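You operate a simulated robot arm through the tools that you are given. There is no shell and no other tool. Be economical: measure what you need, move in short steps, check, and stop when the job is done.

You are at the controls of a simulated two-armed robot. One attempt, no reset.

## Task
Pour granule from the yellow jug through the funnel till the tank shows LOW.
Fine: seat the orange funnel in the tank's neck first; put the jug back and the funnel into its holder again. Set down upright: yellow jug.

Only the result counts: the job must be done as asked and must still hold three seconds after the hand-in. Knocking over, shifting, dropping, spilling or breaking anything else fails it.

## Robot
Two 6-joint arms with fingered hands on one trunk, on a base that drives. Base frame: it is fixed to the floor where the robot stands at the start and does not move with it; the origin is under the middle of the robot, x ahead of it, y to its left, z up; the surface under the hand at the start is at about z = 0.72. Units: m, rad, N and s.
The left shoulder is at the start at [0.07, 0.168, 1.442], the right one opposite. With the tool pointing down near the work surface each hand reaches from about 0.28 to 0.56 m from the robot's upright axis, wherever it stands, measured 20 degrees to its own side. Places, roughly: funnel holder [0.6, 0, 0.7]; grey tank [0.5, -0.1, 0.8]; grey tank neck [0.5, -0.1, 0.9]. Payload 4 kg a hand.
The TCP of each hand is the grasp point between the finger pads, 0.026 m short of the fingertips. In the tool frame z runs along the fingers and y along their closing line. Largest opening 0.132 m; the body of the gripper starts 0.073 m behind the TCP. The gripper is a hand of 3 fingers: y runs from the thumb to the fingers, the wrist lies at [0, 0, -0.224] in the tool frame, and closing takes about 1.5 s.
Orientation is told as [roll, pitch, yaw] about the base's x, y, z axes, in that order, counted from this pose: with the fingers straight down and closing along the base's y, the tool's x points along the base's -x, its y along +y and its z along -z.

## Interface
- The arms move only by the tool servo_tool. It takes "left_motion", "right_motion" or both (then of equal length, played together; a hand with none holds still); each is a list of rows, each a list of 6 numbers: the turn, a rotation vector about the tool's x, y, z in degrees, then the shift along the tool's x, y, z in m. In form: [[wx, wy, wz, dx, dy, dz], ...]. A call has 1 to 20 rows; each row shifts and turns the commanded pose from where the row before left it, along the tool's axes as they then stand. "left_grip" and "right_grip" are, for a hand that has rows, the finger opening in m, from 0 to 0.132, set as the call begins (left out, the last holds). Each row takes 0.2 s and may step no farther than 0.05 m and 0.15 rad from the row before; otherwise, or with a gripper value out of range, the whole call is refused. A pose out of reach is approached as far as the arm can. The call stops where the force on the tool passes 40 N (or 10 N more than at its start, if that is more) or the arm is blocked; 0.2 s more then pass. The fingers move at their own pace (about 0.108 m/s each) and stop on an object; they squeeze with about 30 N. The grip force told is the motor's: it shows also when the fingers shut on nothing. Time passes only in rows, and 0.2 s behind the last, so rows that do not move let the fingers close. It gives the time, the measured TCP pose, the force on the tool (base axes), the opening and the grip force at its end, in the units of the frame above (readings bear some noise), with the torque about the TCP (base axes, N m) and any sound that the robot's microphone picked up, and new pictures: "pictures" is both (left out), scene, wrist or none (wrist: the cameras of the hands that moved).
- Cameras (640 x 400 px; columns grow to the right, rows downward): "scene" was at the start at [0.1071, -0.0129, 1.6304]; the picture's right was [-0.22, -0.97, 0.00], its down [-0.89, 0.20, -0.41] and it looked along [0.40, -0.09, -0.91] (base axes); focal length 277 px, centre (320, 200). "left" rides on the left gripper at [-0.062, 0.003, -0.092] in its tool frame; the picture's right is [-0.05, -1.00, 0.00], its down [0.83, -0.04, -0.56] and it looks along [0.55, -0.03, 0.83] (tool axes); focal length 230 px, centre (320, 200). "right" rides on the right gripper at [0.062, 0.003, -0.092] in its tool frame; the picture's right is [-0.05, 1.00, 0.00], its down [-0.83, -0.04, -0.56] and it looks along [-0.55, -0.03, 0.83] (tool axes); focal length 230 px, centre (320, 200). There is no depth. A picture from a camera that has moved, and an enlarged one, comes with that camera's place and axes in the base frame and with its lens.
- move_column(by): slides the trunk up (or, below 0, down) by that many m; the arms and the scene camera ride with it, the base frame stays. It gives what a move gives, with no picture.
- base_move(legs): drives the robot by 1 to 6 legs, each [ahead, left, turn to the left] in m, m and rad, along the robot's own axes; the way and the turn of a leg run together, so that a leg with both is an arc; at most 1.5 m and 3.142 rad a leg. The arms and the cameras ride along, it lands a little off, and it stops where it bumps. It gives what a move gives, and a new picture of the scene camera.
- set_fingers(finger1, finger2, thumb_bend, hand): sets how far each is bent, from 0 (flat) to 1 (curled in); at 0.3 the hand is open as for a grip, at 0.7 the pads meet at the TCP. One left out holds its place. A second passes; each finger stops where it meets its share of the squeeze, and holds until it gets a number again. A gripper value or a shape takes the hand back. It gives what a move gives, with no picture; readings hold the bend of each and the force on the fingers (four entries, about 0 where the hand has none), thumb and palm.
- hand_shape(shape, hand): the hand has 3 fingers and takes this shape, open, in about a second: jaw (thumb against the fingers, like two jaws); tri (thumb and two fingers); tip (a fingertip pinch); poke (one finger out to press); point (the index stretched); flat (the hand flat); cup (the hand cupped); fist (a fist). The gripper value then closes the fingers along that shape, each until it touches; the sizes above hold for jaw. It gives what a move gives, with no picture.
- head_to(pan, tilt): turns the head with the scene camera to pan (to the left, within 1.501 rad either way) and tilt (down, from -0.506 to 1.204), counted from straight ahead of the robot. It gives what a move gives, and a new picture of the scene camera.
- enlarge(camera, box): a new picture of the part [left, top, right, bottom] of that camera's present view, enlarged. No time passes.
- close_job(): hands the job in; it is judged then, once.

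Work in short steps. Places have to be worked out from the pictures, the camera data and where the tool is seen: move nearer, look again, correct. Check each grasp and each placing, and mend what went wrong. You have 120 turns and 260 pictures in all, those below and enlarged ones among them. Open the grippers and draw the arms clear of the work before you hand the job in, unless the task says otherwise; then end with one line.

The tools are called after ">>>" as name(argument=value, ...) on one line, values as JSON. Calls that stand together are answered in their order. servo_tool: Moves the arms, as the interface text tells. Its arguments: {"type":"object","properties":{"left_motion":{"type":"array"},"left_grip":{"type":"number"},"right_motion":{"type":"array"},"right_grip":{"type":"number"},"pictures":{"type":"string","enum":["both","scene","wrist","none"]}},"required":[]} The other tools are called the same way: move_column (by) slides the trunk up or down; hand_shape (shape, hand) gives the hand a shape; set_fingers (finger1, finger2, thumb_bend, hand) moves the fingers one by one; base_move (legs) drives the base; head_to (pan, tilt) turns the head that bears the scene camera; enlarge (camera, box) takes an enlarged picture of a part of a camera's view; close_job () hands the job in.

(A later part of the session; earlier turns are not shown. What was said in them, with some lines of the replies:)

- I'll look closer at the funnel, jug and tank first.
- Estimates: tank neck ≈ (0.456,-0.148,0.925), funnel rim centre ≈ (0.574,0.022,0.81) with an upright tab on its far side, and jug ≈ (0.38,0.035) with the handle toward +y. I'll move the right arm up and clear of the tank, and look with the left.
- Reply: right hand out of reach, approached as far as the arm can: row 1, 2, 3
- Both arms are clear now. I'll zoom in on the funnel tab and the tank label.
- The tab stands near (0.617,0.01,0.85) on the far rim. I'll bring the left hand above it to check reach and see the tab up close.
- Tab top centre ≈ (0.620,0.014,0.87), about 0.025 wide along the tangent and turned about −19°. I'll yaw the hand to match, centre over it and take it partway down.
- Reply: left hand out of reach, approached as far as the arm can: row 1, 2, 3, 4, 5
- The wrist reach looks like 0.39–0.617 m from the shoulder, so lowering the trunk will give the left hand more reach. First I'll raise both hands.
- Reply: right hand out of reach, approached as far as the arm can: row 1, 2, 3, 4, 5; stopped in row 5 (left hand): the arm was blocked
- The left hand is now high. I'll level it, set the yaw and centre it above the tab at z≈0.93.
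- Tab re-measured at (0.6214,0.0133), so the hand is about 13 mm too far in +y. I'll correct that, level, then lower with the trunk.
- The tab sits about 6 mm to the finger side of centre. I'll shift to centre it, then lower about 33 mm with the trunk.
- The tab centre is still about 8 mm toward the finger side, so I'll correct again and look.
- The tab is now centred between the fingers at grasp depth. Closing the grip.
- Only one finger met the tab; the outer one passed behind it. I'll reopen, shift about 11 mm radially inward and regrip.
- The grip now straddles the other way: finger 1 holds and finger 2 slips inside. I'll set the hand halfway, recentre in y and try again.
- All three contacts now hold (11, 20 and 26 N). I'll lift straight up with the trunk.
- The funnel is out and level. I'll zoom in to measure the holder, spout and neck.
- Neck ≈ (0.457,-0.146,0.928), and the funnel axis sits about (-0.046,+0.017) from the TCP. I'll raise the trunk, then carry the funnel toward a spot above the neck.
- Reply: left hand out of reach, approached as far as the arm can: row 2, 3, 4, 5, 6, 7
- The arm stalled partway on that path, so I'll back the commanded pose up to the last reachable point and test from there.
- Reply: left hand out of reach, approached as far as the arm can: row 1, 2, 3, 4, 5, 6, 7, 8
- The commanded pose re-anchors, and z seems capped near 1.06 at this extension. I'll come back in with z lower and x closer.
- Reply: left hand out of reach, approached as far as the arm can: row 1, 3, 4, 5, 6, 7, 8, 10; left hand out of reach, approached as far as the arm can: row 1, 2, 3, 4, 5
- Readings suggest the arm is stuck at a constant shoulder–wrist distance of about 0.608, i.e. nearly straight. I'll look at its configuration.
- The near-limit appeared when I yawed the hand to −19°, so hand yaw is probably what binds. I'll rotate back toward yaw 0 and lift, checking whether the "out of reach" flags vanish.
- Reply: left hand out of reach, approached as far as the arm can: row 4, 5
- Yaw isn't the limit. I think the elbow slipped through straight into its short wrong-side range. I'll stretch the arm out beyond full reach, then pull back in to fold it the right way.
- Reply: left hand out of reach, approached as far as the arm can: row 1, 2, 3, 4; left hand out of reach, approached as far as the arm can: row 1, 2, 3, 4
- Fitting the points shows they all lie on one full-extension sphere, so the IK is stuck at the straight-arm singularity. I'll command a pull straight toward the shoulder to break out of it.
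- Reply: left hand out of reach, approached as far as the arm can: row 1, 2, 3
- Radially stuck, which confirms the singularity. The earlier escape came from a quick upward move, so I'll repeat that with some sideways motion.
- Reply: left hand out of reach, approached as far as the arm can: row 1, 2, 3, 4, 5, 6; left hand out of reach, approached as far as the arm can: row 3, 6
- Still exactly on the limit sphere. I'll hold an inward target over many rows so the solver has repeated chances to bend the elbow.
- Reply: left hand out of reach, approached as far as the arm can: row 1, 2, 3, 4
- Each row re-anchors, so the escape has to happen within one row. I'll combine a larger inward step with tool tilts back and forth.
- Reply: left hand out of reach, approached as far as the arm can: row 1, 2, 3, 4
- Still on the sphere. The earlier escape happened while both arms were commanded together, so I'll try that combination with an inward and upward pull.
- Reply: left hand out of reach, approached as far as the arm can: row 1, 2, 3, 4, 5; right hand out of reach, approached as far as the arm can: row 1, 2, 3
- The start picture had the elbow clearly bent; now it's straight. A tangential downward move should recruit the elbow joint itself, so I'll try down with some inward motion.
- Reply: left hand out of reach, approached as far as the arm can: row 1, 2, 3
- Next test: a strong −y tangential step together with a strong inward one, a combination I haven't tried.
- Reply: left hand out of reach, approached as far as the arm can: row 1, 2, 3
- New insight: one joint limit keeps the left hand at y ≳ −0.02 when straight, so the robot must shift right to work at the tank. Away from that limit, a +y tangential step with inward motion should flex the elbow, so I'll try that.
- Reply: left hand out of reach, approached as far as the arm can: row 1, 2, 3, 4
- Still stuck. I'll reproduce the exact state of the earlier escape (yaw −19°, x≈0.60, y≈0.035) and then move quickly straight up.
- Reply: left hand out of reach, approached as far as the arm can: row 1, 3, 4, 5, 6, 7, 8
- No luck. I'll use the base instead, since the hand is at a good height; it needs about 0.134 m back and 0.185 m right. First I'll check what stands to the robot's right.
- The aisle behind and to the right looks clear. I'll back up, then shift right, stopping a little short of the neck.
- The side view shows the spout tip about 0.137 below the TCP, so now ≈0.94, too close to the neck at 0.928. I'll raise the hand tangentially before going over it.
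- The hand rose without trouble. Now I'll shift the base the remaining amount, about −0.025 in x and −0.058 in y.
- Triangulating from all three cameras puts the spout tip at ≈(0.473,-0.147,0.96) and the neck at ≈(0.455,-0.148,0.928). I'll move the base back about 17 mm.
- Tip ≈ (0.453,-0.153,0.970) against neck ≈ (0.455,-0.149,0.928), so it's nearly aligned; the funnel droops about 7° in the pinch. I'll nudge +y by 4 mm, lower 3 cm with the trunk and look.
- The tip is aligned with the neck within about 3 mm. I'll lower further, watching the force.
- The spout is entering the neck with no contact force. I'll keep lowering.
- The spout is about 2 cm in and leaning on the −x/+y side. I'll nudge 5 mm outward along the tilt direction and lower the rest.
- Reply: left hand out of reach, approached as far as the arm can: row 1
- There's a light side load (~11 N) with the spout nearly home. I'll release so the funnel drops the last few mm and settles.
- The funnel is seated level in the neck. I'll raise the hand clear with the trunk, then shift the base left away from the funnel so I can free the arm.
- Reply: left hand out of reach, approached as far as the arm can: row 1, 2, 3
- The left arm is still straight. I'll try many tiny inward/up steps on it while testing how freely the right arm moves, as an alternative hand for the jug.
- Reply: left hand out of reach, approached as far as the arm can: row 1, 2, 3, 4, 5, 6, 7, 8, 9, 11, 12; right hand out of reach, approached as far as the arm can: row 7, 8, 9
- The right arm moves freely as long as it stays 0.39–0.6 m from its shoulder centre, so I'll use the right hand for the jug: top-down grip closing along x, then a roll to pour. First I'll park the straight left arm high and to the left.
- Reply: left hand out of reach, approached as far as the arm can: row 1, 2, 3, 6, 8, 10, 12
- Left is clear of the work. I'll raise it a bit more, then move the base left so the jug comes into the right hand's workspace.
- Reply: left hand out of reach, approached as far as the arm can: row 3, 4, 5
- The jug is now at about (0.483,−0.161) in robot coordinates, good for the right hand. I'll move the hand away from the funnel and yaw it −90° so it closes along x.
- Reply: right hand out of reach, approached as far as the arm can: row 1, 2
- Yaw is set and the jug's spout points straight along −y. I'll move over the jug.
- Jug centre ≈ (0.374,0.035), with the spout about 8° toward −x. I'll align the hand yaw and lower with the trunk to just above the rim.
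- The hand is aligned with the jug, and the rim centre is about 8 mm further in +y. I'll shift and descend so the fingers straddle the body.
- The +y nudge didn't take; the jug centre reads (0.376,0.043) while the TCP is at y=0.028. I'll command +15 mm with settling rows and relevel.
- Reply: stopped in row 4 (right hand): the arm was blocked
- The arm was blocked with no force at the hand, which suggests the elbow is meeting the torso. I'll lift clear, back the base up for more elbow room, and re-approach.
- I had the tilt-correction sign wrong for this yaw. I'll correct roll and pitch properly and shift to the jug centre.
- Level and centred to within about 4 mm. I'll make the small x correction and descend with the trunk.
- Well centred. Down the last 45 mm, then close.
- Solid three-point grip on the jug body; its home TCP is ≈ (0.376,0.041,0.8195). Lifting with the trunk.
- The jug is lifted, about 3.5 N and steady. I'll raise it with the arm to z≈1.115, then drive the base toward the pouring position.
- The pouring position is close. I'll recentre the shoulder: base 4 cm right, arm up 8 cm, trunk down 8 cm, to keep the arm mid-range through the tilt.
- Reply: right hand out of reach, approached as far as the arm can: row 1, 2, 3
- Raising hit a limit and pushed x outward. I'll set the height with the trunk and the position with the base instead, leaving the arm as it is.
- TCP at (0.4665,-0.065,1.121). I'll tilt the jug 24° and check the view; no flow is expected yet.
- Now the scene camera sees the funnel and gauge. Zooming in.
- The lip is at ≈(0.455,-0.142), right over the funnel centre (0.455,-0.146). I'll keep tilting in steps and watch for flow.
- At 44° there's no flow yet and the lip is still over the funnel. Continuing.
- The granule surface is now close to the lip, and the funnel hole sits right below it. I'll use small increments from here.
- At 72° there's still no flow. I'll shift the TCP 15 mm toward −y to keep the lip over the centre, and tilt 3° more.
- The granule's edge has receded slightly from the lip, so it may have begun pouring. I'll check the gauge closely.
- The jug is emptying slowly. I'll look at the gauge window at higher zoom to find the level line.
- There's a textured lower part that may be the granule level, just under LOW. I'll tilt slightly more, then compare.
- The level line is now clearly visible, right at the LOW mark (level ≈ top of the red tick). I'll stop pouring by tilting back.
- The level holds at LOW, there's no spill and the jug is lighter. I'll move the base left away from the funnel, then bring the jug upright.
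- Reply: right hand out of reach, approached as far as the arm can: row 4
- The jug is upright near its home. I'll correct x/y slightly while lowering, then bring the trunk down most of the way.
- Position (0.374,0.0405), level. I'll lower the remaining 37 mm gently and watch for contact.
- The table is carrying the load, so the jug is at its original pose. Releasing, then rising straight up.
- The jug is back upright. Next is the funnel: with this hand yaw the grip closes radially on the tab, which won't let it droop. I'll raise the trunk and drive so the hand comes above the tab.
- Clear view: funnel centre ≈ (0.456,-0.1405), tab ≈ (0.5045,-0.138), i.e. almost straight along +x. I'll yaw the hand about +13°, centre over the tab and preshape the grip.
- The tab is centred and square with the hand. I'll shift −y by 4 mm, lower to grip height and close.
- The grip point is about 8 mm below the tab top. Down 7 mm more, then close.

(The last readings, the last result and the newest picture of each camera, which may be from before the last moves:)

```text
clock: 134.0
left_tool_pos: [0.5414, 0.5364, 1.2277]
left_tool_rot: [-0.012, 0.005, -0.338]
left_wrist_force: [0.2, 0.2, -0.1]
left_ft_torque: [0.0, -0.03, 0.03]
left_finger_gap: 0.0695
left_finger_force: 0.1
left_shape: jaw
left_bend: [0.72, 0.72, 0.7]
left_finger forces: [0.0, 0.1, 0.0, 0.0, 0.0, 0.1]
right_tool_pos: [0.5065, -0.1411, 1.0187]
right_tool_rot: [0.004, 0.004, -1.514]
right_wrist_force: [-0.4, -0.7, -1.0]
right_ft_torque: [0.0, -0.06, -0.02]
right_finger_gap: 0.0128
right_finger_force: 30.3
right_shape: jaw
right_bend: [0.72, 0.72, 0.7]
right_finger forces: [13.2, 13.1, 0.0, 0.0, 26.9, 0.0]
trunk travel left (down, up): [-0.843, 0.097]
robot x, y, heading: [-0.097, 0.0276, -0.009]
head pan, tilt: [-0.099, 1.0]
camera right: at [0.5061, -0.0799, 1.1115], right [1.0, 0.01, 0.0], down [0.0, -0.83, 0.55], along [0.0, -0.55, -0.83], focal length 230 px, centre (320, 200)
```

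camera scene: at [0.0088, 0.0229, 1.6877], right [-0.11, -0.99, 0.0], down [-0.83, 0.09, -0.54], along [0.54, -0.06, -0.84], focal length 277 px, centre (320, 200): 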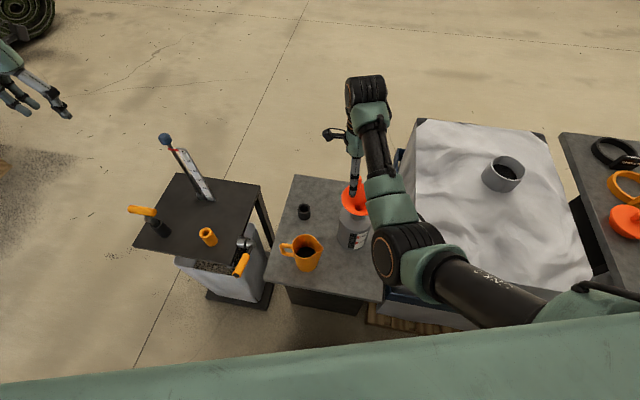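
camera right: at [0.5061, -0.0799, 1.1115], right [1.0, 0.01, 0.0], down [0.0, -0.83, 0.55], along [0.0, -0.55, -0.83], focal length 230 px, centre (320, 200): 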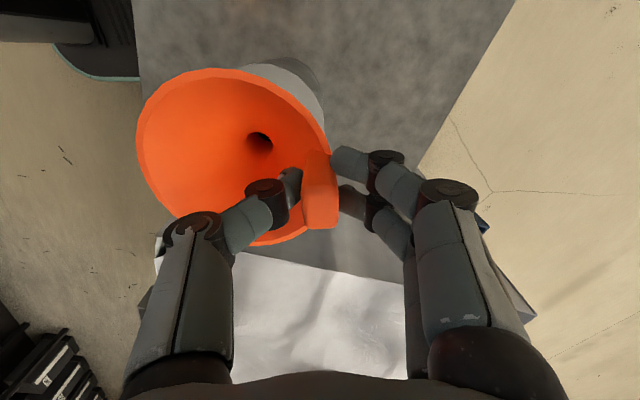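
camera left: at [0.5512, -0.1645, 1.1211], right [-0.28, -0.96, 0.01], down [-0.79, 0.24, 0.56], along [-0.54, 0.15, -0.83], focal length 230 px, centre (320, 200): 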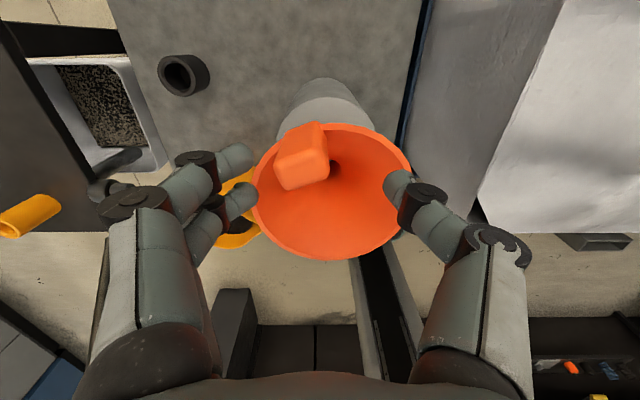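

Balanced grip (13/13/27 N). Lifting the funnel straight out.

>>> move_column(by=0.095)

>>> enlarge(camera="right", box=[80, 20, 480, 300])

>>> enlarge(camera="scene", box=[280, 90, 440, 260])

```text
clock: 135.3
left_tool_pos: [0.5423, 0.5368, 1.3221]
left_tool_rot: [-0.013, 0.008, -0.337]
left_wrist_force: [-0.5, -0.1, 0.4]
left_ft_torque: [-0.04, -0.03, 0.01]
left_finger_gap: 0.0694
left_finger_force: 0.0
left_shape: jaw
left_bend: [0.72, 0.72, 0.7]
left_finger forces: [0.0, 0.0, 0.0, 0.1, 0.0, 0.0]
right_tool_pos: [0.5054, -0.1411, 1.1143]
right_tool_rot: [0.002, 0.004, -1.513]
right_wrist_force: [-0.1, -0.1, -1.5]
right_ft_torque: [0.03, -0.06, 0.01]
right_finger_gap: 0.0127
right_finger_force: 29.7
right_shape: jaw
right_bend: [0.72, 0.72, 0.7]
right_finger forces: [13.4, 13.1, 0.0, 0.0, 26.8, 0.0]
trunk travel left (down, up): [-0.938, 0.002]
robot x, y, heading: [-0.1023, 0.0303, -0.005]
head pan, tilt: [-0.099, 1.0]
```

```text
1.43 times, centred on (280, 160) of right
camera zoom: at [0.5062, -0.0799, 1.2064], right [1.0, 0.01, 0.0], down [0.0, -0.83, 0.55], along [0.0, -0.55, -0.83], focal length 329 px, centre (377, 257)
```

zoom: 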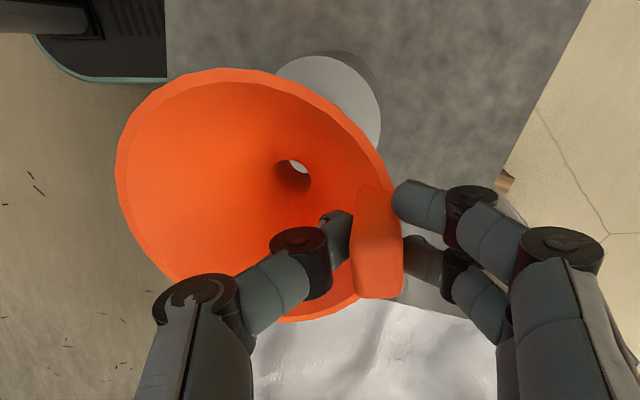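

```text
2.35 times, centred on (360, 175) of scene
camera zoom: at [0.0171, 0.0229, 1.6899], right [-0.11, -0.99, 0.0], down [-0.84, 0.09, -0.54], along [0.54, -0.06, -0.84], focal length 652 px, centre (226, 259)
```

zoom: 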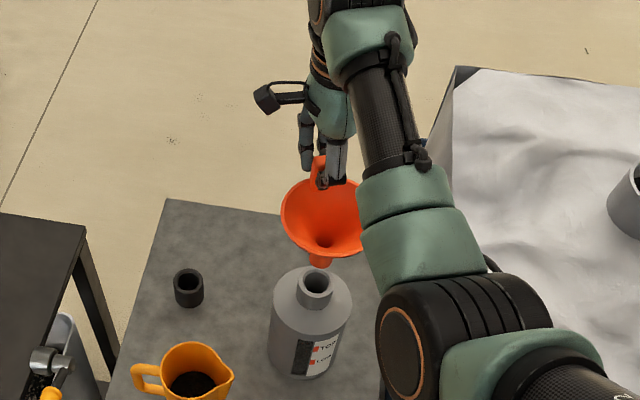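

The funnel is out cleanly, with the spout tip about (-0.05,-0.007,-0.142) from the TCP. Holder ≈ (0.573,0.029), so the target TCP is ≈ (0.623,0.036). I'll drive left and ahead.

>>> base_move(legs=[[0, 0.172, 0], [0.09, 0, 0]])

>>> servo_tool(right_motion=[[0, 0, 0, 0, 0.01, 0], [0, 0, 0, 0, 0.01, 0], [0, 0, 0, 0, 0, 0], [0, 0, 0, 0, 0, 0]], pictures="none")

>>> enlarge(camera="right", box=[80, 20, 480, 300])

>>> enlarge(camera="scene", box=[280, 90, 440, 260])

```text
clock: 137.5
left_tool_pos: [0.6229, 0.7105, 1.3292]
left_tool_rot: [-0.008, -0.001, -0.335]
left_wrist_force: [-0.9, -0.3, 0.3]
left_ft_torque: [0.01, -0.08, -0.02]
left_finger_gap: 0.0694
left_finger_force: 0.2
left_shape: jaw
left_bend: [0.72, 0.72, 0.7]
left_finger forces: [0.0, 0.1, 0.0, 0.1, 0.0, 0.1]
right_tool_pos: [0.5878, 0.0315, 1.1188]
right_tool_rot: [0.008, 0.004, -1.511]
right_wrist_force: [-0.4, -0.4, -1.8]
right_ft_torque: [-0.01, -0.09, -0.02]
right_finger_gap: 0.0124
right_finger_force: 29.8
right_shape: jaw
right_bend: [0.72, 0.72, 0.7]
right_finger forces: [13.3, 13.2, 0.1, 0.0, 27.0, 0.1]
trunk travel left (down, up): [-0.938, 0.002]
robot x, y, heading: [-0.0092, 0.203, 0.0]
head pan, tilt: [-0.099, 1.0]
camera scene: at [0.0961, 0.194, 1.691], right [-0.1, -0.99, 0.0], down [-0.83, 0.09, -0.55], along [0.54, -0.06, -0.84], focal length 277 px, centre (320, 200)
```

scene: 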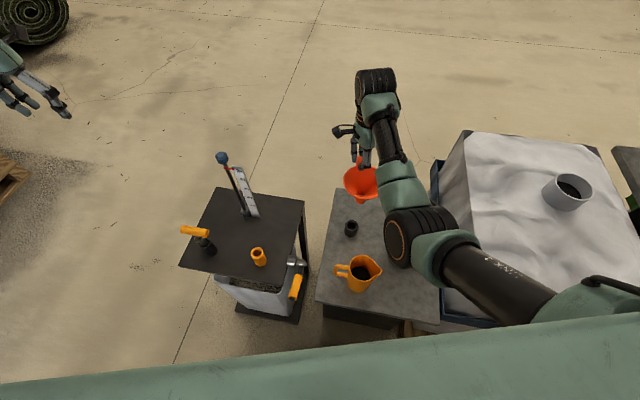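

```text
clock: 138.5
left_tool_pos: [0.6352, 0.7107, 1.3231]
left_tool_rot: [-0.011, 0.008, -0.336]
left_wrist_force: [-0.2, -0.8, 0.2]
left_ft_torque: [-0.01, -0.01, 0.07]
left_finger_gap: 0.0694
left_finger_force: 0.2
left_shape: jaw
left_bend: [0.72, 0.72, 0.7]
left_finger forces: [0.1, 0.0, 0.0, 0.1, 0.1, 0.1]
right_tool_pos: [0.6186, 0.0346, 1.1137]
right_tool_rot: [0.0, 0.002, -1.511]
right_wrist_force: [0.3, 0.8, -0.8]
right_ft_torque: [0.0, -0.05, 0.0]
right_finger_gap: 0.0127
right_finger_force: 30.2
right_shape: jaw
right_bend: [0.72, 0.72, 0.7]
right_finger forces: [13.4, 13.2, 0.0, 0.1, 26.8, 0.1]
trunk travel left (down, up): [-0.938, 0.002]
robot x, y, heading: [-0.0079, 0.2036, -0.006]
head pan, tilt: [-0.099, 1.0]
```

```text
1.43 times, centred on (280, 160) of right
camera zoom: at [0.6186, 0.0966, 1.2053], right [1.0, 0.01, 0.0], down [0.01, -0.83, 0.55], along [0.0, -0.55, -0.83], focal length 329 px, centre (377, 257)
```

zoom: 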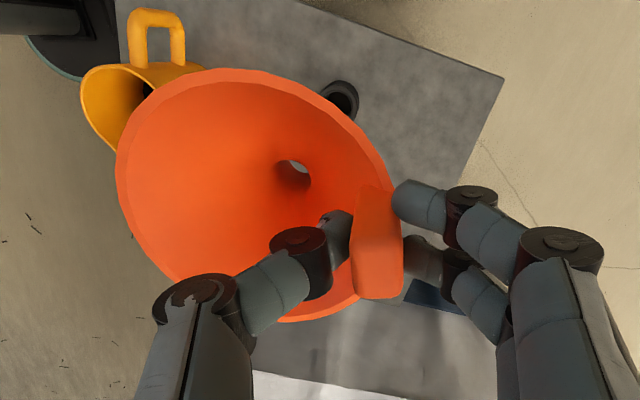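

```text
2.35 times, centred on (360, 175) of scene
camera zoom: at [0.1109, 0.1966, 1.6897], right [-0.1, -0.99, 0.0], down [-0.84, 0.09, -0.54], along [0.54, -0.06, -0.84], focal length 652 px, centre (226, 259)
```

zoom: 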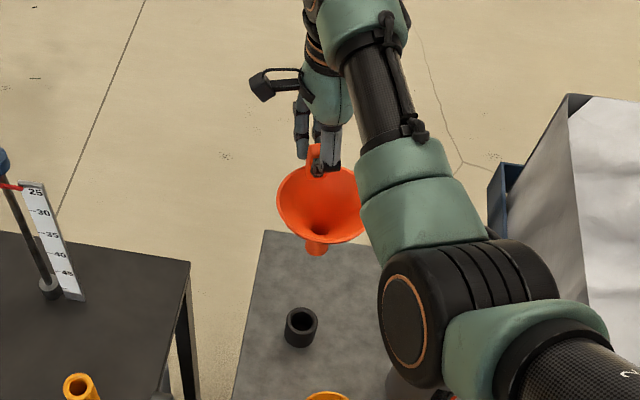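

The tip is nearly over the holder; I estimate +7 mm x is needed. I'll correct, lower 12 cm and re-check both views.

>>> servo_tool(right_motion=[[0, 0, 0, 0, 0.006, 0], [0, 0, 0, 0, 0, 0]], pictures="none")

>>> move_column(by=-0.15)

>>> enlarge(camera="right", box=[160, 20, 400, 200])

>>> enlarge(camera="scene", box=[310, 110, 410, 220])

```text
clock: 139.1
left_tool_pos: [0.6326, 0.7116, 1.3227]
left_tool_rot: [-0.014, 0.008, -0.335]
left_wrist_force: [-0.4, -0.2, 0.5]
left_ft_torque: [0.02, 0.01, 0.03]
left_finger_gap: 0.0696
left_finger_force: 0.0
left_shape: jaw
left_bend: [0.72, 0.72, 0.7]
left_finger forces: [0.1, 0.0, 0.0, 0.0, 0.0, 0.0]
right_tool_pos: [0.6241, 0.0355, 1.1135]
right_tool_rot: [0.0, 0.002, -1.512]
right_wrist_force: [0.2, -0.1, 0.7]
right_ft_torque: [0.0, -0.04, -0.02]
right_finger_gap: 0.0126
right_finger_force: 30.4
right_shape: jaw
right_bend: [0.72, 0.72, 0.7]
right_finger forces: [13.4, 13.1, 0.1, 0.0, 26.7, 0.1]
trunk travel left (down, up): [-0.938, 0.002]
robot x, y, heading: [-0.0111, 0.2034, -0.002]
head pan, tilt: [-0.099, 1.0]
```

```text
clock: 140.8
left_tool_pos: [0.6316, 0.7112, 1.1728]
left_tool_rot: [-0.011, 0.005, -0.335]
left_wrist_force: [-0.8, 0.4, -0.2]
left_ft_torque: [0.02, -0.01, -0.02]
left_finger_gap: 0.0695
left_finger_force: 0.2
left_shape: jaw
left_bend: [0.72, 0.72, 0.7]
left_finger forces: [0.0, 0.1, 0.0, 0.0, 0.0, 0.1]
right_tool_pos: [0.6221, 0.0349, 0.9651]
right_tool_rot: [0.002, 0.003, -1.511]
right_wrist_force: [0.2, -0.4, -0.8]
right_ft_torque: [0.02, -0.05, -0.03]
right_finger_gap: 0.0125
right_finger_force: 30.2
right_shape: jaw
right_bend: [0.72, 0.72, 0.7]
right_finger forces: [13.4, 13.1, 0.0, 0.1, 26.7, 0.0]
trunk travel left (down, up): [-0.788, 0.152]
robot x, y, heading: [-0.0118, 0.2038, -0.005]
head pan, tilt: [-0.099, 1.0]
```

```text
2.22 times, centred on (280, 110) of right
camera zoom: at [0.6224, 0.0961, 1.0566], right [1.0, 0.01, 0.0], down [0.01, -0.83, 0.55], along [0.0, -0.55, -0.83], focal length 511 px, centre (409, 400)
```

zoom: 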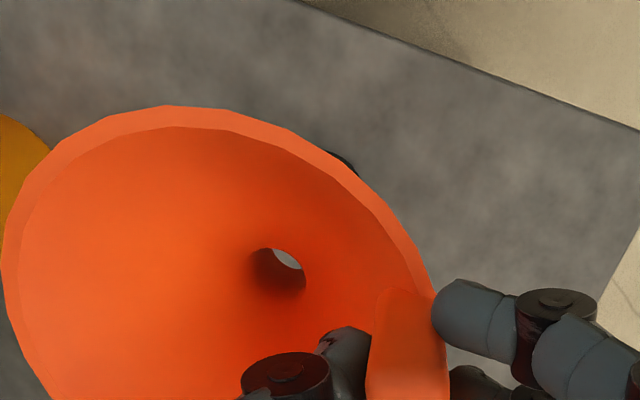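

```text
3.64 times, centred on (360, 165) of scene
camera zoom: at [0.1079, 0.196, 1.54], right [-0.1, -0.99, 0.0], down [-0.84, 0.09, -0.54], along [0.54, -0.06, -0.84], focal length 1007 px, centre (174, 327)
```

zoom: 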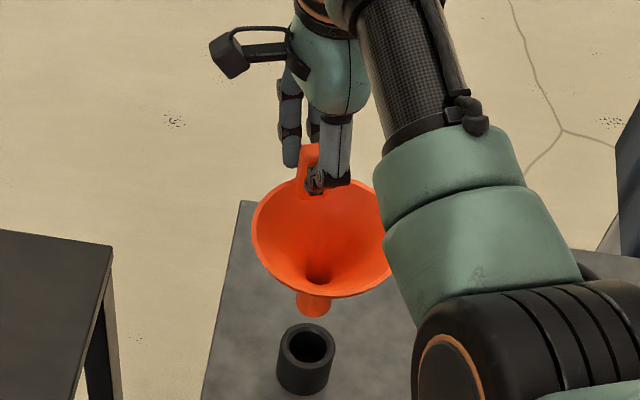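

The scene view shows the tip aligned with the holder within about 2–3 mm. I'll lower another 4 cm and look.

>>> move_column(by=-0.042)

>>> enlarge(camera="scene", box=[320, 130, 400, 220])

>>> enlarge(camera="right", box=[160, 20, 400, 200])

```text
clock: 141.7
left_tool_pos: [0.6312, 0.7108, 1.1309]
left_tool_rot: [-0.013, 0.005, -0.336]
left_wrist_force: [0.1, 0.4, -0.5]
left_ft_torque: [-0.01, -0.01, 0.02]
left_finger_gap: 0.0694
left_finger_force: 0.1
left_shape: jaw
left_bend: [0.72, 0.72, 0.7]
left_finger forces: [0.0, 0.1, 0.1, 0.1, 0.0, 0.0]
right_tool_pos: [0.6219, 0.0355, 0.923]
right_tool_rot: [0.002, 0.005, -1.511]
right_wrist_force: [-0.5, -0.3, -0.6]
right_ft_torque: [0.01, -0.07, 0.02]
right_finger_gap: 0.0124
right_finger_force: 30.0
right_shape: jaw
right_bend: [0.72, 0.72, 0.7]
right_finger forces: [13.5, 13.2, 0.0, 0.1, 26.8, 0.0]
trunk travel left (down, up): [-0.746, 0.194]
robot x, y, heading: [-0.0104, 0.2036, -0.004]
head pan, tilt: [-0.099, 1.0]
```

```text
4.44 times, centred on (360, 175) of scene
camera zoom: at [0.1074, 0.1959, 1.498], right [-0.1, -0.99, 0.0], down [-0.84, 0.09, -0.54], along [0.54, -0.06, -0.84], focal length 1231 px, centre (142, 311)
```

zoom: 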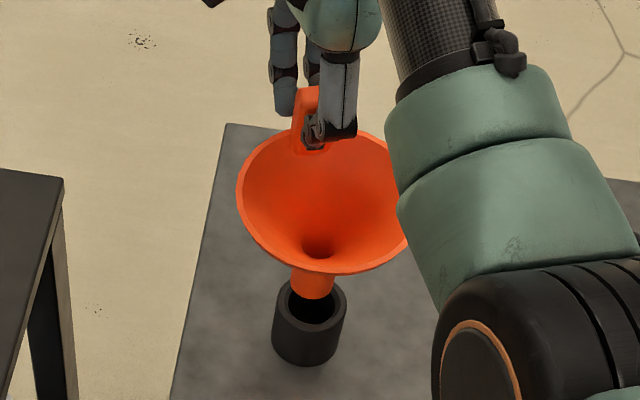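

```text
2.22 times, centred on (280, 110) of right
camera zoom: at [0.622, 0.096, 1.0147], right [1.0, 0.01, 0.0], down [0.0, -0.83, 0.55], along [0.0, -0.55, -0.83], focal length 511 px, centre (409, 400)
```

zoom: 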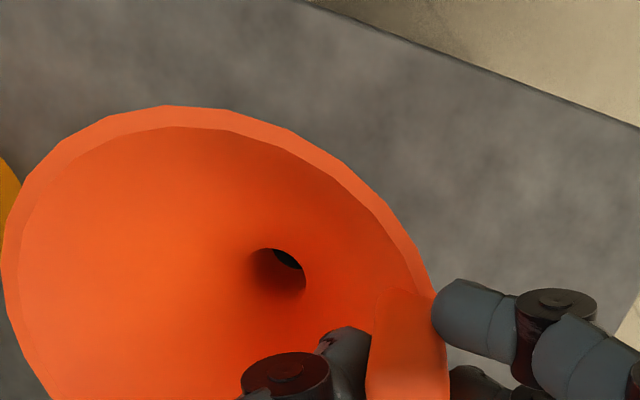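

The spout tip sits over the holder opening, and the funnel hole now shows the holder's dark inside. I'll lower into it while watching force.

>>> move_column(by=-0.025)

>>> enlarge(camera="scene", box=[320, 130, 400, 220])

```text
clock: 142.4
left_tool_pos: [0.632, 0.7118, 1.1057]
left_tool_rot: [-0.013, 0.004, -0.334]
left_wrist_force: [0.1, 0.0, -0.4]
left_ft_torque: [-0.01, 0.0, -0.01]
left_finger_gap: 0.0695
left_finger_force: 0.0
left_shape: jaw
left_bend: [0.72, 0.72, 0.7]
left_finger forces: [0.0, 0.1, 0.0, 0.1, 0.1, 0.0]
right_tool_pos: [0.6232, 0.0345, 0.897]
right_tool_rot: [0.002, 0.003, -1.512]
right_wrist_force: [-0.4, 0.3, -1.2]
right_ft_torque: [-0.05, -0.02, 0.01]
right_finger_gap: 0.0125
right_finger_force: 30.3
right_shape: jaw
right_bend: [0.72, 0.72, 0.7]
right_finger forces: [13.2, 13.2, 0.0, 0.1, 26.9, 0.0]
trunk travel left (down, up): [-0.721, 0.219]
robot x, y, heading: [-0.0075, 0.2037, 0.001]
head pan, tilt: [-0.099, 1.0]
```

```text
4.44 times, centred on (360, 175) of scene
camera zoom: at [0.1075, 0.1959, 1.473], right [-0.1, -0.99, 0.0], down [-0.84, 0.09, -0.54], along [0.54, -0.06, -0.84], focal length 1231 px, centre (142, 311)
```

zoom: 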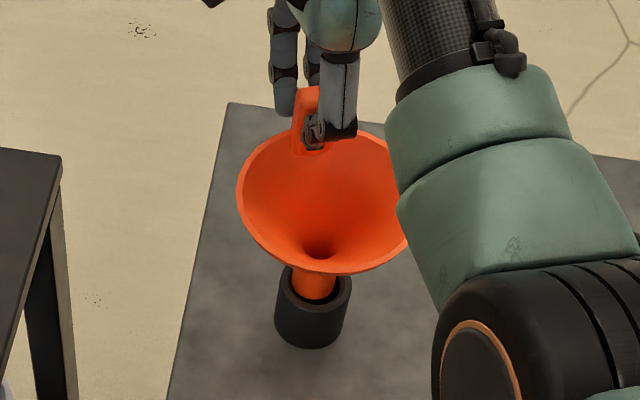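

The spout is inside the holder with no side force. Lowering the rest in small amounts.

>>> move_column(by=-0.022)

>>> move_column(by=-0.012)

>>> enlarge(camera="scene", box=[320, 130, 400, 220])

```text
clock: 143.1
left_tool_pos: [0.6313, 0.7114, 1.0848]
left_tool_rot: [-0.011, 0.005, -0.335]
left_wrist_force: [-0.2, 0.1, -0.2]
left_ft_torque: [0.0, 0.01, 0.05]
left_finger_gap: 0.0693
left_finger_force: 0.1
left_shape: jaw
left_bend: [0.72, 0.72, 0.7]
left_finger forces: [0.0, 0.0, 0.0, 0.0, 0.0, 0.0]
right_tool_pos: [0.6223, 0.0345, 0.8756]
right_tool_rot: [0.001, 0.003, -1.511]
right_wrist_force: [0.0, 0.1, -1.2]
right_ft_torque: [-0.01, -0.03, 0.01]
right_finger_gap: 0.0126
right_finger_force: 30.0
right_shape: jaw
right_bend: [0.72, 0.72, 0.7]
right_finger forces: [13.1, 13.2, 0.0, 0.0, 26.9, 0.0]
trunk travel left (down, up): [-0.699, 0.241]
robot x, y, heading: [-0.01, 0.2007, -0.003]
head pan, tilt: [-0.099, 1.0]
```

```text
clock: 143.7
left_tool_pos: [0.6325, 0.7118, 1.0723]
left_tool_rot: [-0.012, 0.004, -0.336]
left_wrist_force: [-0.1, -0.7, 0.6]
left_ft_torque: [-0.02, 0.0, 0.02]
left_finger_gap: 0.0696
left_finger_force: 0.0
left_shape: jaw
left_bend: [0.72, 0.72, 0.7]
left_finger forces: [0.0, 0.0, 0.1, 0.0, 0.1, 0.1]
right_tool_pos: [0.6218, 0.0345, 0.8633]
right_tool_rot: [0.003, 0.005, -1.512]
right_wrist_force: [-0.7, -0.9, -1.8]
right_ft_torque: [0.03, -0.02, 0.02]
right_finger_gap: 0.0122
right_finger_force: 30.0
right_shape: jaw
right_bend: [0.72, 0.72, 0.7]
right_finger forces: [13.4, 13.3, 0.0, 0.0, 27.0, 0.0]
trunk travel left (down, up): [-0.687, 0.253]
robot x, y, heading: [-0.0106, 0.2033, -0.005]
head pan, tilt: [-0.099, 1.0]
```

```text
4.44 times, centred on (360, 175) of scene
camera zoom: at [0.1078, 0.1959, 1.4389], right [-0.1, -0.99, 0.0], down [-0.84, 0.09, -0.54], along [0.54, -0.06, -0.84], focal length 1231 px, centre (142, 311)
```

zoom: 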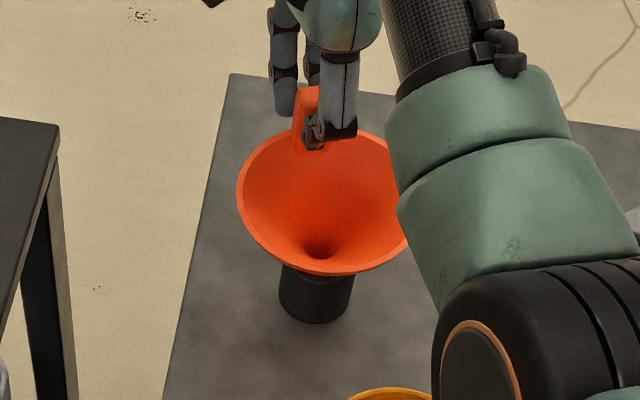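

>>> move_column(by=-0.006)

>>> move_column(by=-0.004)

```text
clock: 144.2
left_tool_pos: [0.6316, 0.7111, 1.0667]
left_tool_rot: [-0.011, 0.006, -0.334]
left_wrist_force: [1.2, 0.1, -0.1]
left_ft_torque: [0.0, -0.02, 0.01]
left_finger_gap: 0.0694
left_finger_force: 0.0
left_shape: jaw
left_bend: [0.72, 0.72, 0.7]
left_finger forces: [0.0, 0.0, 0.0, 0.0, 0.0, 0.1]
right_tool_pos: [0.6232, 0.0349, 0.8585]
right_tool_rot: [0.002, 0.002, -1.512]
right_wrist_force: [2.2, -0.3, 2.6]
right_ft_torque: [-0.01, 0.0, 0.0]
right_finger_gap: 0.0129
right_finger_force: 30.4
right_shape: jaw
right_bend: [0.72, 0.72, 0.7]
right_finger forces: [14.4, 14.4, 0.1, 0.0, 27.9, 0.1]
trunk travel left (down, up): [-0.681, 0.259]
robot x, y, heading: [-0.0125, 0.2036, -0.002]
head pan, tilt: [-0.099, 1.0]
```

```text
clock: 144.8
left_tool_pos: [0.6307, 0.7124, 1.0619]
left_tool_rot: [-0.012, 0.006, -0.335]
left_wrist_force: [0.7, 0.2, -0.3]
left_ft_torque: [-0.01, -0.01, 0.02]
left_finger_gap: 0.0692
left_finger_force: 0.0
left_shape: jaw
left_bend: [0.72, 0.72, 0.7]
left_finger forces: [0.1, 0.0, 0.0, 0.0, 0.0, 0.1]
right_tool_pos: [0.6235, 0.0346, 0.8556]
right_tool_rot: [0.005, 0.003, -1.512]
right_wrist_force: [4.5, -0.4, 11.5]
right_ft_torque: [-0.05, -0.04, 0.01]
right_finger_gap: 0.0135
right_finger_force: 30.0
right_shape: jaw
right_bend: [0.72, 0.72, 0.71]
right_finger forces: [16.7, 16.9, 0.0, 0.0, 30.1, 0.1]
trunk travel left (down, up): [-0.677, 0.263]
robot x, y, heading: [-0.014, 0.2028, -0.003]
head pan, tilt: [-0.099, 1.0]
```

Contact: seated, about 11 N. I'll back off 3 mm, open and rise clear.

>>> move_column(by=0.003)

>>> servo_tool(right_motion=[[0, 0, 0, 0, 0, 0], [0, 0, 0, 0, 0, 0], [0, 0, 0, 0, 0, 0], [0, 0, 0, 0, 0, 0]], right_grip=0.08, pictures="wrist")

>>> move_column(by=0.2)

>>> enlarge(camera="scene", box=[280, 120, 460, 300])

```text
clock: 145.3
left_tool_pos: [0.6304, 0.7117, 1.0665]
left_tool_rot: [-0.012, 0.007, -0.335]
left_wrist_force: [0.1, -0.2, 0.6]
left_ft_torque: [-0.02, 0.03, -0.02]
left_finger_gap: 0.0692
left_finger_force: 0.0
left_shape: jaw
left_bend: [0.72, 0.72, 0.7]
left_finger forces: [0.1, 0.0, 0.1, 0.0, 0.1, 0.1]
right_tool_pos: [0.6219, 0.0356, 0.8563]
right_tool_rot: [0.0, 0.002, -1.511]
right_wrist_force: [3.5, 0.3, 7.7]
right_ft_torque: [-0.02, -0.05, 0.03]
right_finger_gap: 0.0136
right_finger_force: 30.2
right_shape: jaw
right_bend: [0.72, 0.72, 0.71]
right_finger forces: [16.1, 16.3, 0.0, 0.0, 29.8, 0.0]
trunk travel left (down, up): [-0.68, 0.26]
robot x, y, heading: [-0.0123, 0.2048, -0.003]
head pan, tilt: [-0.099, 1.0]
```

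```text
clock: 146.3
left_tool_pos: [0.6317, 0.7116, 1.0649]
left_tool_rot: [-0.013, 0.006, -0.336]
left_wrist_force: [0.0, 0.5, -0.6]
left_ft_torque: [0.04, 0.01, -0.01]
left_finger_gap: 0.0694
left_finger_force: 0.0
left_shape: jaw
left_bend: [0.72, 0.72, 0.7]
left_finger forces: [0.0, 0.1, 0.0, 0.1, 0.1, 0.0]
right_tool_pos: [0.6222, 0.0348, 0.8567]
right_tool_rot: [-0.001, 0.004, -1.51]
right_wrist_force: [0.3, -0.3, 0.4]
right_ft_torque: [-0.03, 0.01, 0.0]
right_finger_gap: 0.0795
right_finger_force: 0.2
right_shape: jaw
right_bend: [0.71, 0.71, 0.71]
right_finger forces: [0.0, 0.0, 0.0, 0.0, 0.0, 0.0]
trunk travel left (down, up): [-0.68, 0.26]
robot x, y, heading: [-0.0122, 0.2016, -0.005]
head pan, tilt: [-0.099, 1.0]
camera right: at [0.6222, 0.0961, 0.9483], right [1.0, 0.01, 0.0], down [0.01, -0.83, 0.55], along [0.0, -0.55, -0.83], focal length 230 px, centre (320, 200)
```

right: 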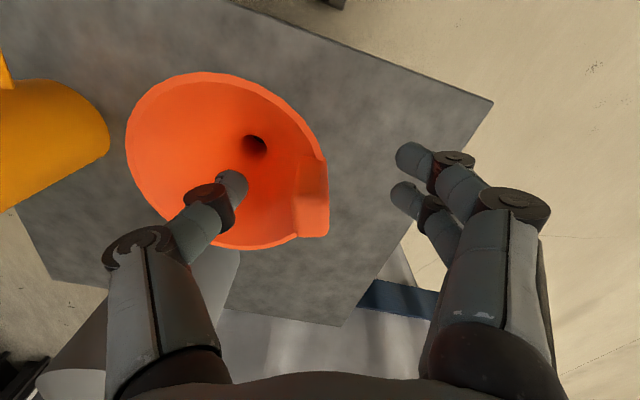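

```text
clock: 148.5
left_tool_pos: [0.6324, 0.7118, 1.2649]
left_tool_rot: [-0.014, 0.006, -0.335]
left_wrist_force: [0.3, -0.3, 0.4]
left_ft_torque: [0.0, 0.02, -0.04]
left_finger_gap: 0.0694
left_finger_force: 0.1
left_shape: jaw
left_bend: [0.72, 0.72, 0.7]
left_finger forces: [0.0, 0.0, 0.0, 0.0, 0.0, 0.0]
right_tool_pos: [0.6235, 0.0353, 1.0562]
right_tool_rot: [0.003, 0.003, -1.51]
right_wrist_force: [-0.4, 0.9, 0.2]
right_ft_torque: [-0.01, -0.01, -0.04]
right_finger_gap: 0.0796
right_finger_force: 0.2
right_shape: jaw
right_bend: [0.71, 0.71, 0.71]
right_finger forces: [0.0, 0.0, 0.0, 0.1, 0.0, 0.1]
trunk travel left (down, up): [-0.88, 0.06]
robot x, y, heading: [-0.0129, 0.2033, -0.002]
head pan, tilt: [-0.099, 1.0]
```

```text
2.22 times, centred on (370, 210) of scene
camera zoom: at [0.108, 0.1961, 1.6319], right [-0.1, -0.99, 0.0], down [-0.84, 0.09, -0.54], along [0.54, -0.06, -0.84], focal length 616 px, centre (209, 178)
```

zoom: 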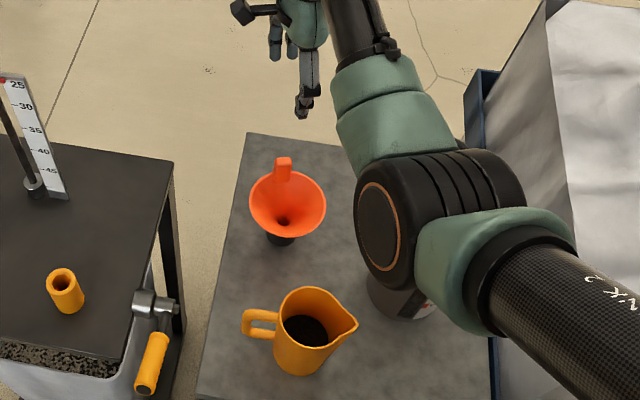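

The funnel sits in its holder and the jug stands upright. I'll open both hands, raise, and back away to inspect everything.

>>> move_column(by=0.055)

>>> base_move(legs=[[-0.3, 0, 0]])

>>> servo_tool(left_motion=[[0, 0, 0, 0, 0, 0], [0, 0, 0, 0, 0, 0], [0, 0, 0, 0, 0, 0], [0, 0, 0, 0, 0, 0], [0, 0, 0, 0, 0, 0]], left_grip=0.132, right_motion=[[0, 0, 0, -0.02, 0, 0], [0, 0, 0, -0.02, 0, 0], [0, 0, 0, -0.02, 0, 0], [0, 0, 0, 0, 0, 0], [0, 0, 0, 0, 0, 0]], right_grip=0.132, pictures="scene")

```text
clock: 149.4
left_tool_pos: [0.6312, 0.7114, 1.3193]
left_tool_rot: [-0.013, 0.006, -0.335]
left_wrist_force: [0.1, -0.1, -0.2]
left_ft_torque: [0.02, 0.0, 0.01]
left_finger_gap: 0.069
left_finger_force: 0.0
left_shape: jaw
left_bend: [0.72, 0.72, 0.7]
left_finger forces: [0.0, 0.1, 0.0, 0.0, 0.1, 0.0]
right_tool_pos: [0.6233, 0.0354, 1.1118]
right_tool_rot: [-0.001, 0.004, -1.512]
right_wrist_force: [-1.3, -0.4, -0.9]
right_ft_torque: [0.0, 0.0, 0.0]
right_finger_gap: 0.0797
right_finger_force: 0.0
right_shape: jaw
right_bend: [0.71, 0.71, 0.71]
right_finger forces: [0.0, 0.1, 0.0, 0.1, 0.0, 0.1]
trunk travel left (down, up): [-0.935, 0.005]
robot x, y, heading: [-0.012, 0.204, 0.001]
head pan, tilt: [-0.099, 1.0]
```

```text
clock: 151.4
left_tool_pos: [0.3401, 0.7154, 1.319]
left_tool_rot: [-0.011, 0.009, -0.33]
left_wrist_force: [0.7, -0.2, -0.5]
left_ft_torque: [0.0, 0.01, 0.02]
left_finger_gap: 0.0696
left_finger_force: 0.0
left_shape: jaw
left_bend: [0.72, 0.72, 0.7]
left_finger forces: [0.0, 0.1, 0.0, 0.1, 0.0, 0.1]
right_tool_pos: [0.334, 0.0392, 1.1099]
right_tool_rot: [-0.002, 0.004, -1.507]
right_wrist_force: [0.1, -0.1, -0.3]
right_ft_torque: [0.03, 0.0, 0.0]
right_finger_gap: 0.0796
right_finger_force: 0.0
right_shape: jaw
right_bend: [0.71, 0.71, 0.71]
right_finger forces: [0.1, 0.0, 0.0, 0.0, 0.1, 0.0]
trunk travel left (down, up): [-0.935, 0.005]
robot x, y, heading: [-0.3038, 0.2036, -0.004]
head pan, tilt: [-0.099, 1.0]
camera scene: at [-0.1805, 0.1972, 1.6866], right [-0.1, -1.0, 0.0], down [-0.84, 0.08, -0.54], along [0.54, -0.05, -0.84], focal length 277 px, centre (320, 200)
```

scene: 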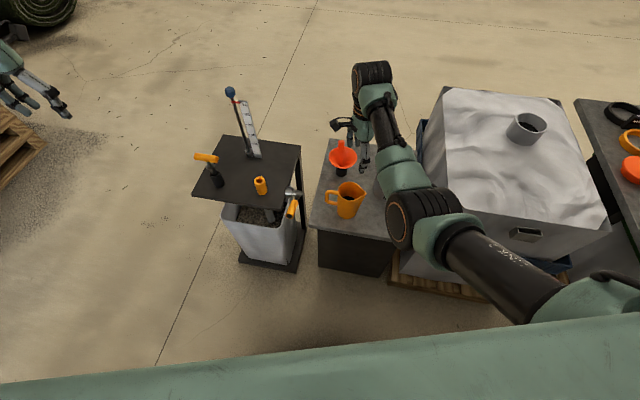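

```text
clock: 152.6
left_tool_pos: [0.3376, 0.7155, 1.3194]
left_tool_rot: [-0.012, 0.006, -0.33]
left_wrist_force: [1.2, 0.2, 0.3]
left_ft_torque: [0.03, 0.02, 0.0]
left_finger_gap: 0.132
left_finger_force: 0.0
left_shape: jaw
left_bend: [0.3, 0.3, 0.3]
left_finger forces: [0.0, 0.0, 0.0, 0.0, 0.0, 0.0]
right_tool_pos: [0.3349, -0.0227, 1.1111]
right_tool_rot: [-0.001, 0.003, -1.507]
right_wrist_force: [-0.1, -0.4, -0.1]
right_ft_torque: [0.0, 0.01, 0.02]
right_finger_gap: 0.1316
right_finger_force: 0.1
right_shape: jaw
right_bend: [0.3, 0.3, 0.3]
right_finger forces: [0.0, 0.0, 0.1, 0.0, 0.0, 0.0]
trunk travel left (down, up): [-0.935, 0.005]
robot x, y, heading: [-0.3069, 0.2027, -0.006]
head pan, tilt: [-0.099, 1.0]
camera scene: at [-0.1835, 0.1975, 1.6869], right [-0.1, -1.0, 0.0], down [-0.84, 0.08, -0.54], along [0.54, -0.05, -0.84], focal length 277 px, centre (320, 200)
```

scene: 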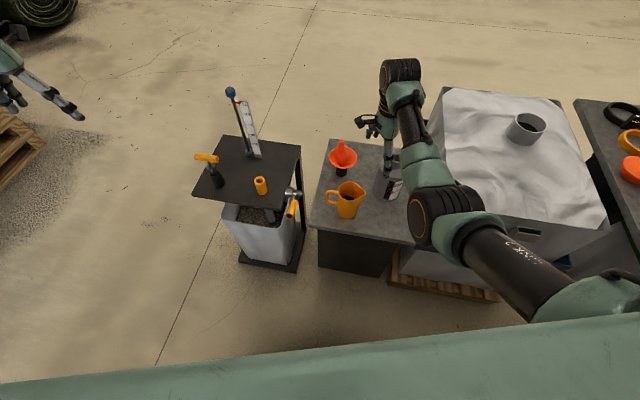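

I'll back off further so the hands are off the table area, then check the gauge, jug and funnel.

>>> base_move(legs=[[-0.25, 0, 0]])

>>> head_to(pan=-0.3, tilt=0.8)

```text
clock: 154.5
left_tool_pos: [0.084, 0.7191, 1.316]
left_tool_rot: [-0.013, 0.01, -0.32]
left_wrist_force: [-0.1, 0.3, -0.2]
left_ft_torque: [0.04, 0.02, 0.0]
left_finger_gap: 0.1321
left_finger_force: 0.2
left_shape: jaw
left_bend: [0.3, 0.3, 0.3]
left_finger forces: [0.0, 0.1, 0.0, 0.1, 0.0, 0.1]
right_tool_pos: [0.0877, -0.0179, 1.1104]
right_tool_rot: [-0.002, 0.005, -1.498]
right_wrist_force: [1.7, 0.8, -0.4]
right_ft_torque: [-0.01, 0.01, 0.04]
right_finger_gap: 0.1318
right_finger_force: 0.1
right_shape: jaw
right_bend: [0.3, 0.3, 0.3]
right_finger forces: [0.0, 0.0, 0.0, 0.0, 0.0, 0.0]
trunk travel left (down, up): [-0.935, 0.005]
robot x, y, heading: [-0.5593, 0.2006, 0.008]
head pan, tilt: [-0.099, 1.0]
camera scene: at [-0.4315, 0.1971, 1.6865], right [-0.09, -1.0, 0.0], down [-0.84, 0.08, -0.54], along [0.54, -0.05, -0.84], focal length 277 px, centre (320, 200)
```

scene: 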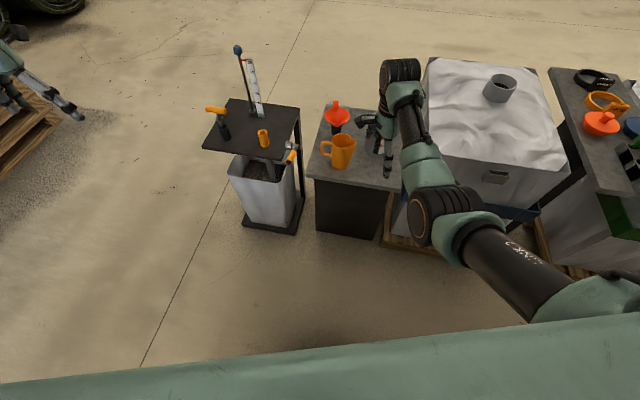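

```text
clock: 155.2
left_tool_pos: [0.0801, 0.7197, 1.3194]
left_tool_rot: [-0.013, 0.006, -0.322]
left_wrist_force: [-0.6, -0.4, -0.2]
left_ft_torque: [-0.03, 0.0, 0.03]
left_finger_gap: 0.1322
left_finger_force: 0.1
left_shape: jaw
left_bend: [0.3, 0.3, 0.3]
left_finger forces: [0.0, 0.1, 0.0, 0.0, 0.0, 0.1]
right_tool_pos: [0.0847, -0.0169, 1.1107]
right_tool_rot: [0.003, 0.005, -1.498]
right_wrist_force: [-0.5, -0.3, 0.6]
right_ft_torque: [-0.01, 0.01, 0.0]
right_finger_gap: 0.132
right_finger_force: 0.1
right_shape: jaw
right_bend: [0.3, 0.3, 0.3]
right_finger forces: [0.1, 0.1, 0.0, 0.0, 0.0, 0.0]
trunk travel left (down, up): [-0.935, 0.005]
robot x, y, heading: [-0.5526, 0.2002, 0.007]
head pan, tilt: [-0.3, 0.799]
camera scene: at [-0.428, 0.1803, 1.702], right [-0.29, -0.96, 0.0], down [-0.69, 0.2, -0.7], along [0.67, -0.2, -0.72], focal length 277 px, centre (320, 200)
```

scene: 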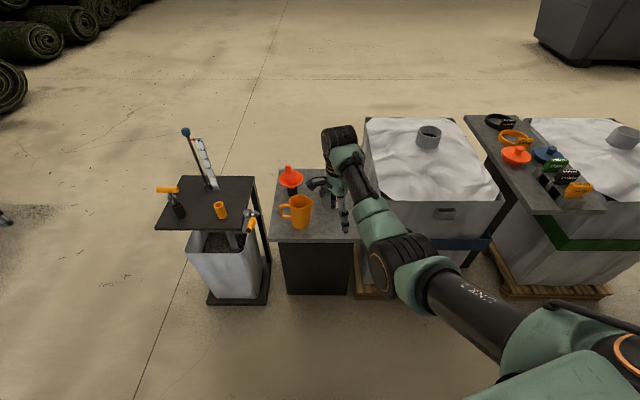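

The right hand hides the tank from here. I'll shift the base right a little so the tank comes into view.

>>> base_move(legs=[[0, -0.25, 0]])

>>> enlarge(camera="scene", box=[190, 150, 330, 260])

```text
clock: 157.0
left_tool_pos: [0.0828, 0.4745, 1.3182]
left_tool_rot: [-0.015, 0.004, -0.321]
left_wrist_force: [0.0, 1.3, 0.6]
left_ft_torque: [-0.03, 0.0, -0.01]
left_finger_gap: 0.1318
left_finger_force: 0.1
left_shape: jaw
left_bend: [0.3, 0.3, 0.3]
left_finger forces: [0.0, 0.0, 0.1, 0.0, 0.0, 0.1]
right_tool_pos: [0.0856, -0.2626, 1.1125]
right_tool_rot: [0.002, 0.0, -1.501]
right_wrist_force: [-1.1, 0.2, -0.2]
right_ft_torque: [-0.03, 0.0, -0.01]
right_finger_gap: 0.1316
right_finger_force: 0.1
right_shape: jaw
right_bend: [0.3, 0.3, 0.3]
right_finger forces: [0.1, 0.1, 0.1, 0.0, 0.0, 0.0]
trunk travel left (down, up): [-0.935, 0.005]
robot x, y, heading: [-0.5498, -0.0449, 0.01]
head pan, tilt: [-0.3, 0.799]
camera scene: at [-0.4262, -0.0635, 1.7022], right [-0.29, -0.96, 0.0], down [-0.69, 0.2, -0.7], along [0.67, -0.2, -0.72], focal length 277 px, centre (320, 200)
```

scene: 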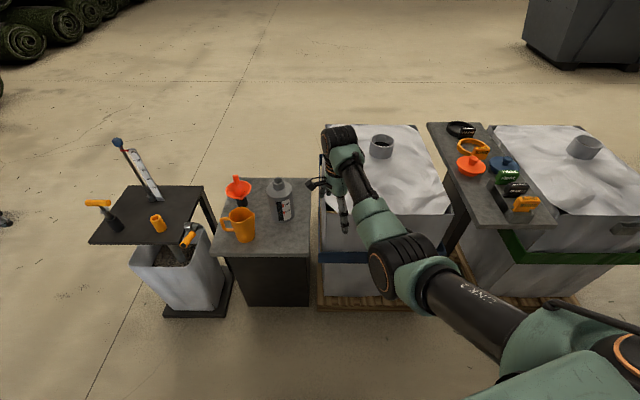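

```text
3.64 times, centred on (260, 205) of scene
camera zoom: at [-0.4262, -0.0635, 1.7022], right [-0.29, -0.96, 0.0], down [-0.69, 0.2, -0.7], along [0.67, -0.2, -0.72], focal length 1007 px, centre (538, 182)
```

zoom: 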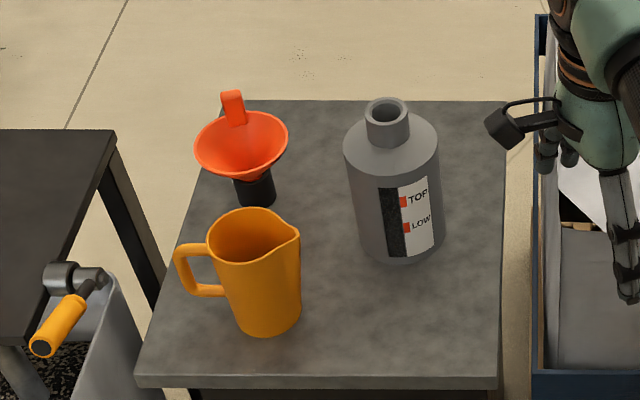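

>>> enlarge(camera="scene", box=[268, 194, 292, 224])

```text
13.33 times, centred on (280, 209) of scene
camera zoom: at [-0.4262, -0.0635, 1.7022], right [-0.29, -0.96, 0.0], down [-0.69, 0.2, -0.7], along [0.67, -0.2, -0.72], focal length 3694 px, centre (853, 80)
```

zoom: 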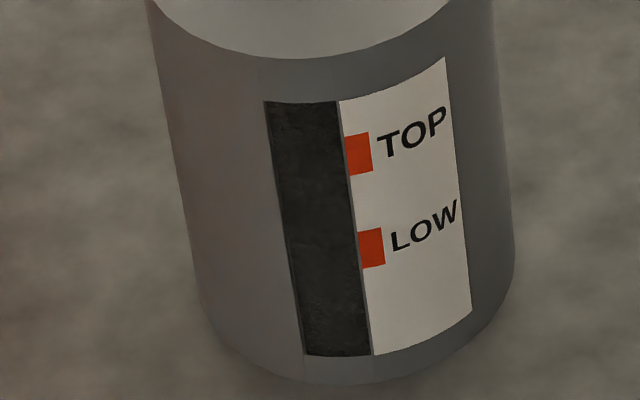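

>>> enlarge(camera="scene", box=[276, 205, 286, 222])

```text
16.00 times, centred on (281, 214) of scene
camera zoom: at [-0.4262, -0.0635, 1.7022], right [-0.29, -0.96, 0.0], down [-0.69, 0.2, -0.7], along [0.67, -0.2, -0.72], focal length 4433 px, centre (944, -16)
```

zoom: 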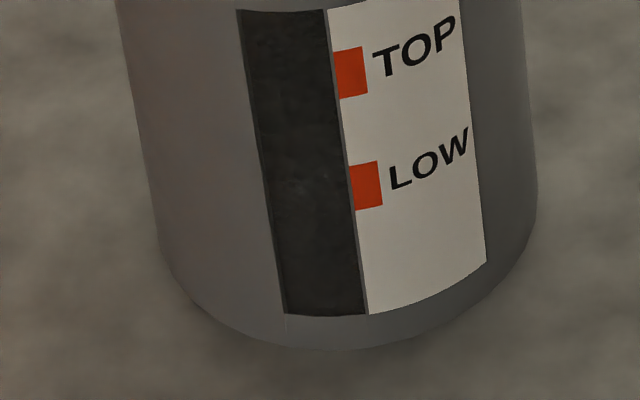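

The jug is upright at its spot, the funnel is in its holder, and the hands are open and clear. I couldn't make out the gauge level from this distance, but the last close view after pouring showed it at LOW. Handing in.

>>> close_job()

```text
The job is handed in.
```

I poured granule from the yellow jug through the seated orange funnel until the tank read LOW (level at the top edge of the LOW tick), then set the jug back upright and the funnel back in its holder, with no spill seen; my final check from a distance couldn't re-read the gauge.
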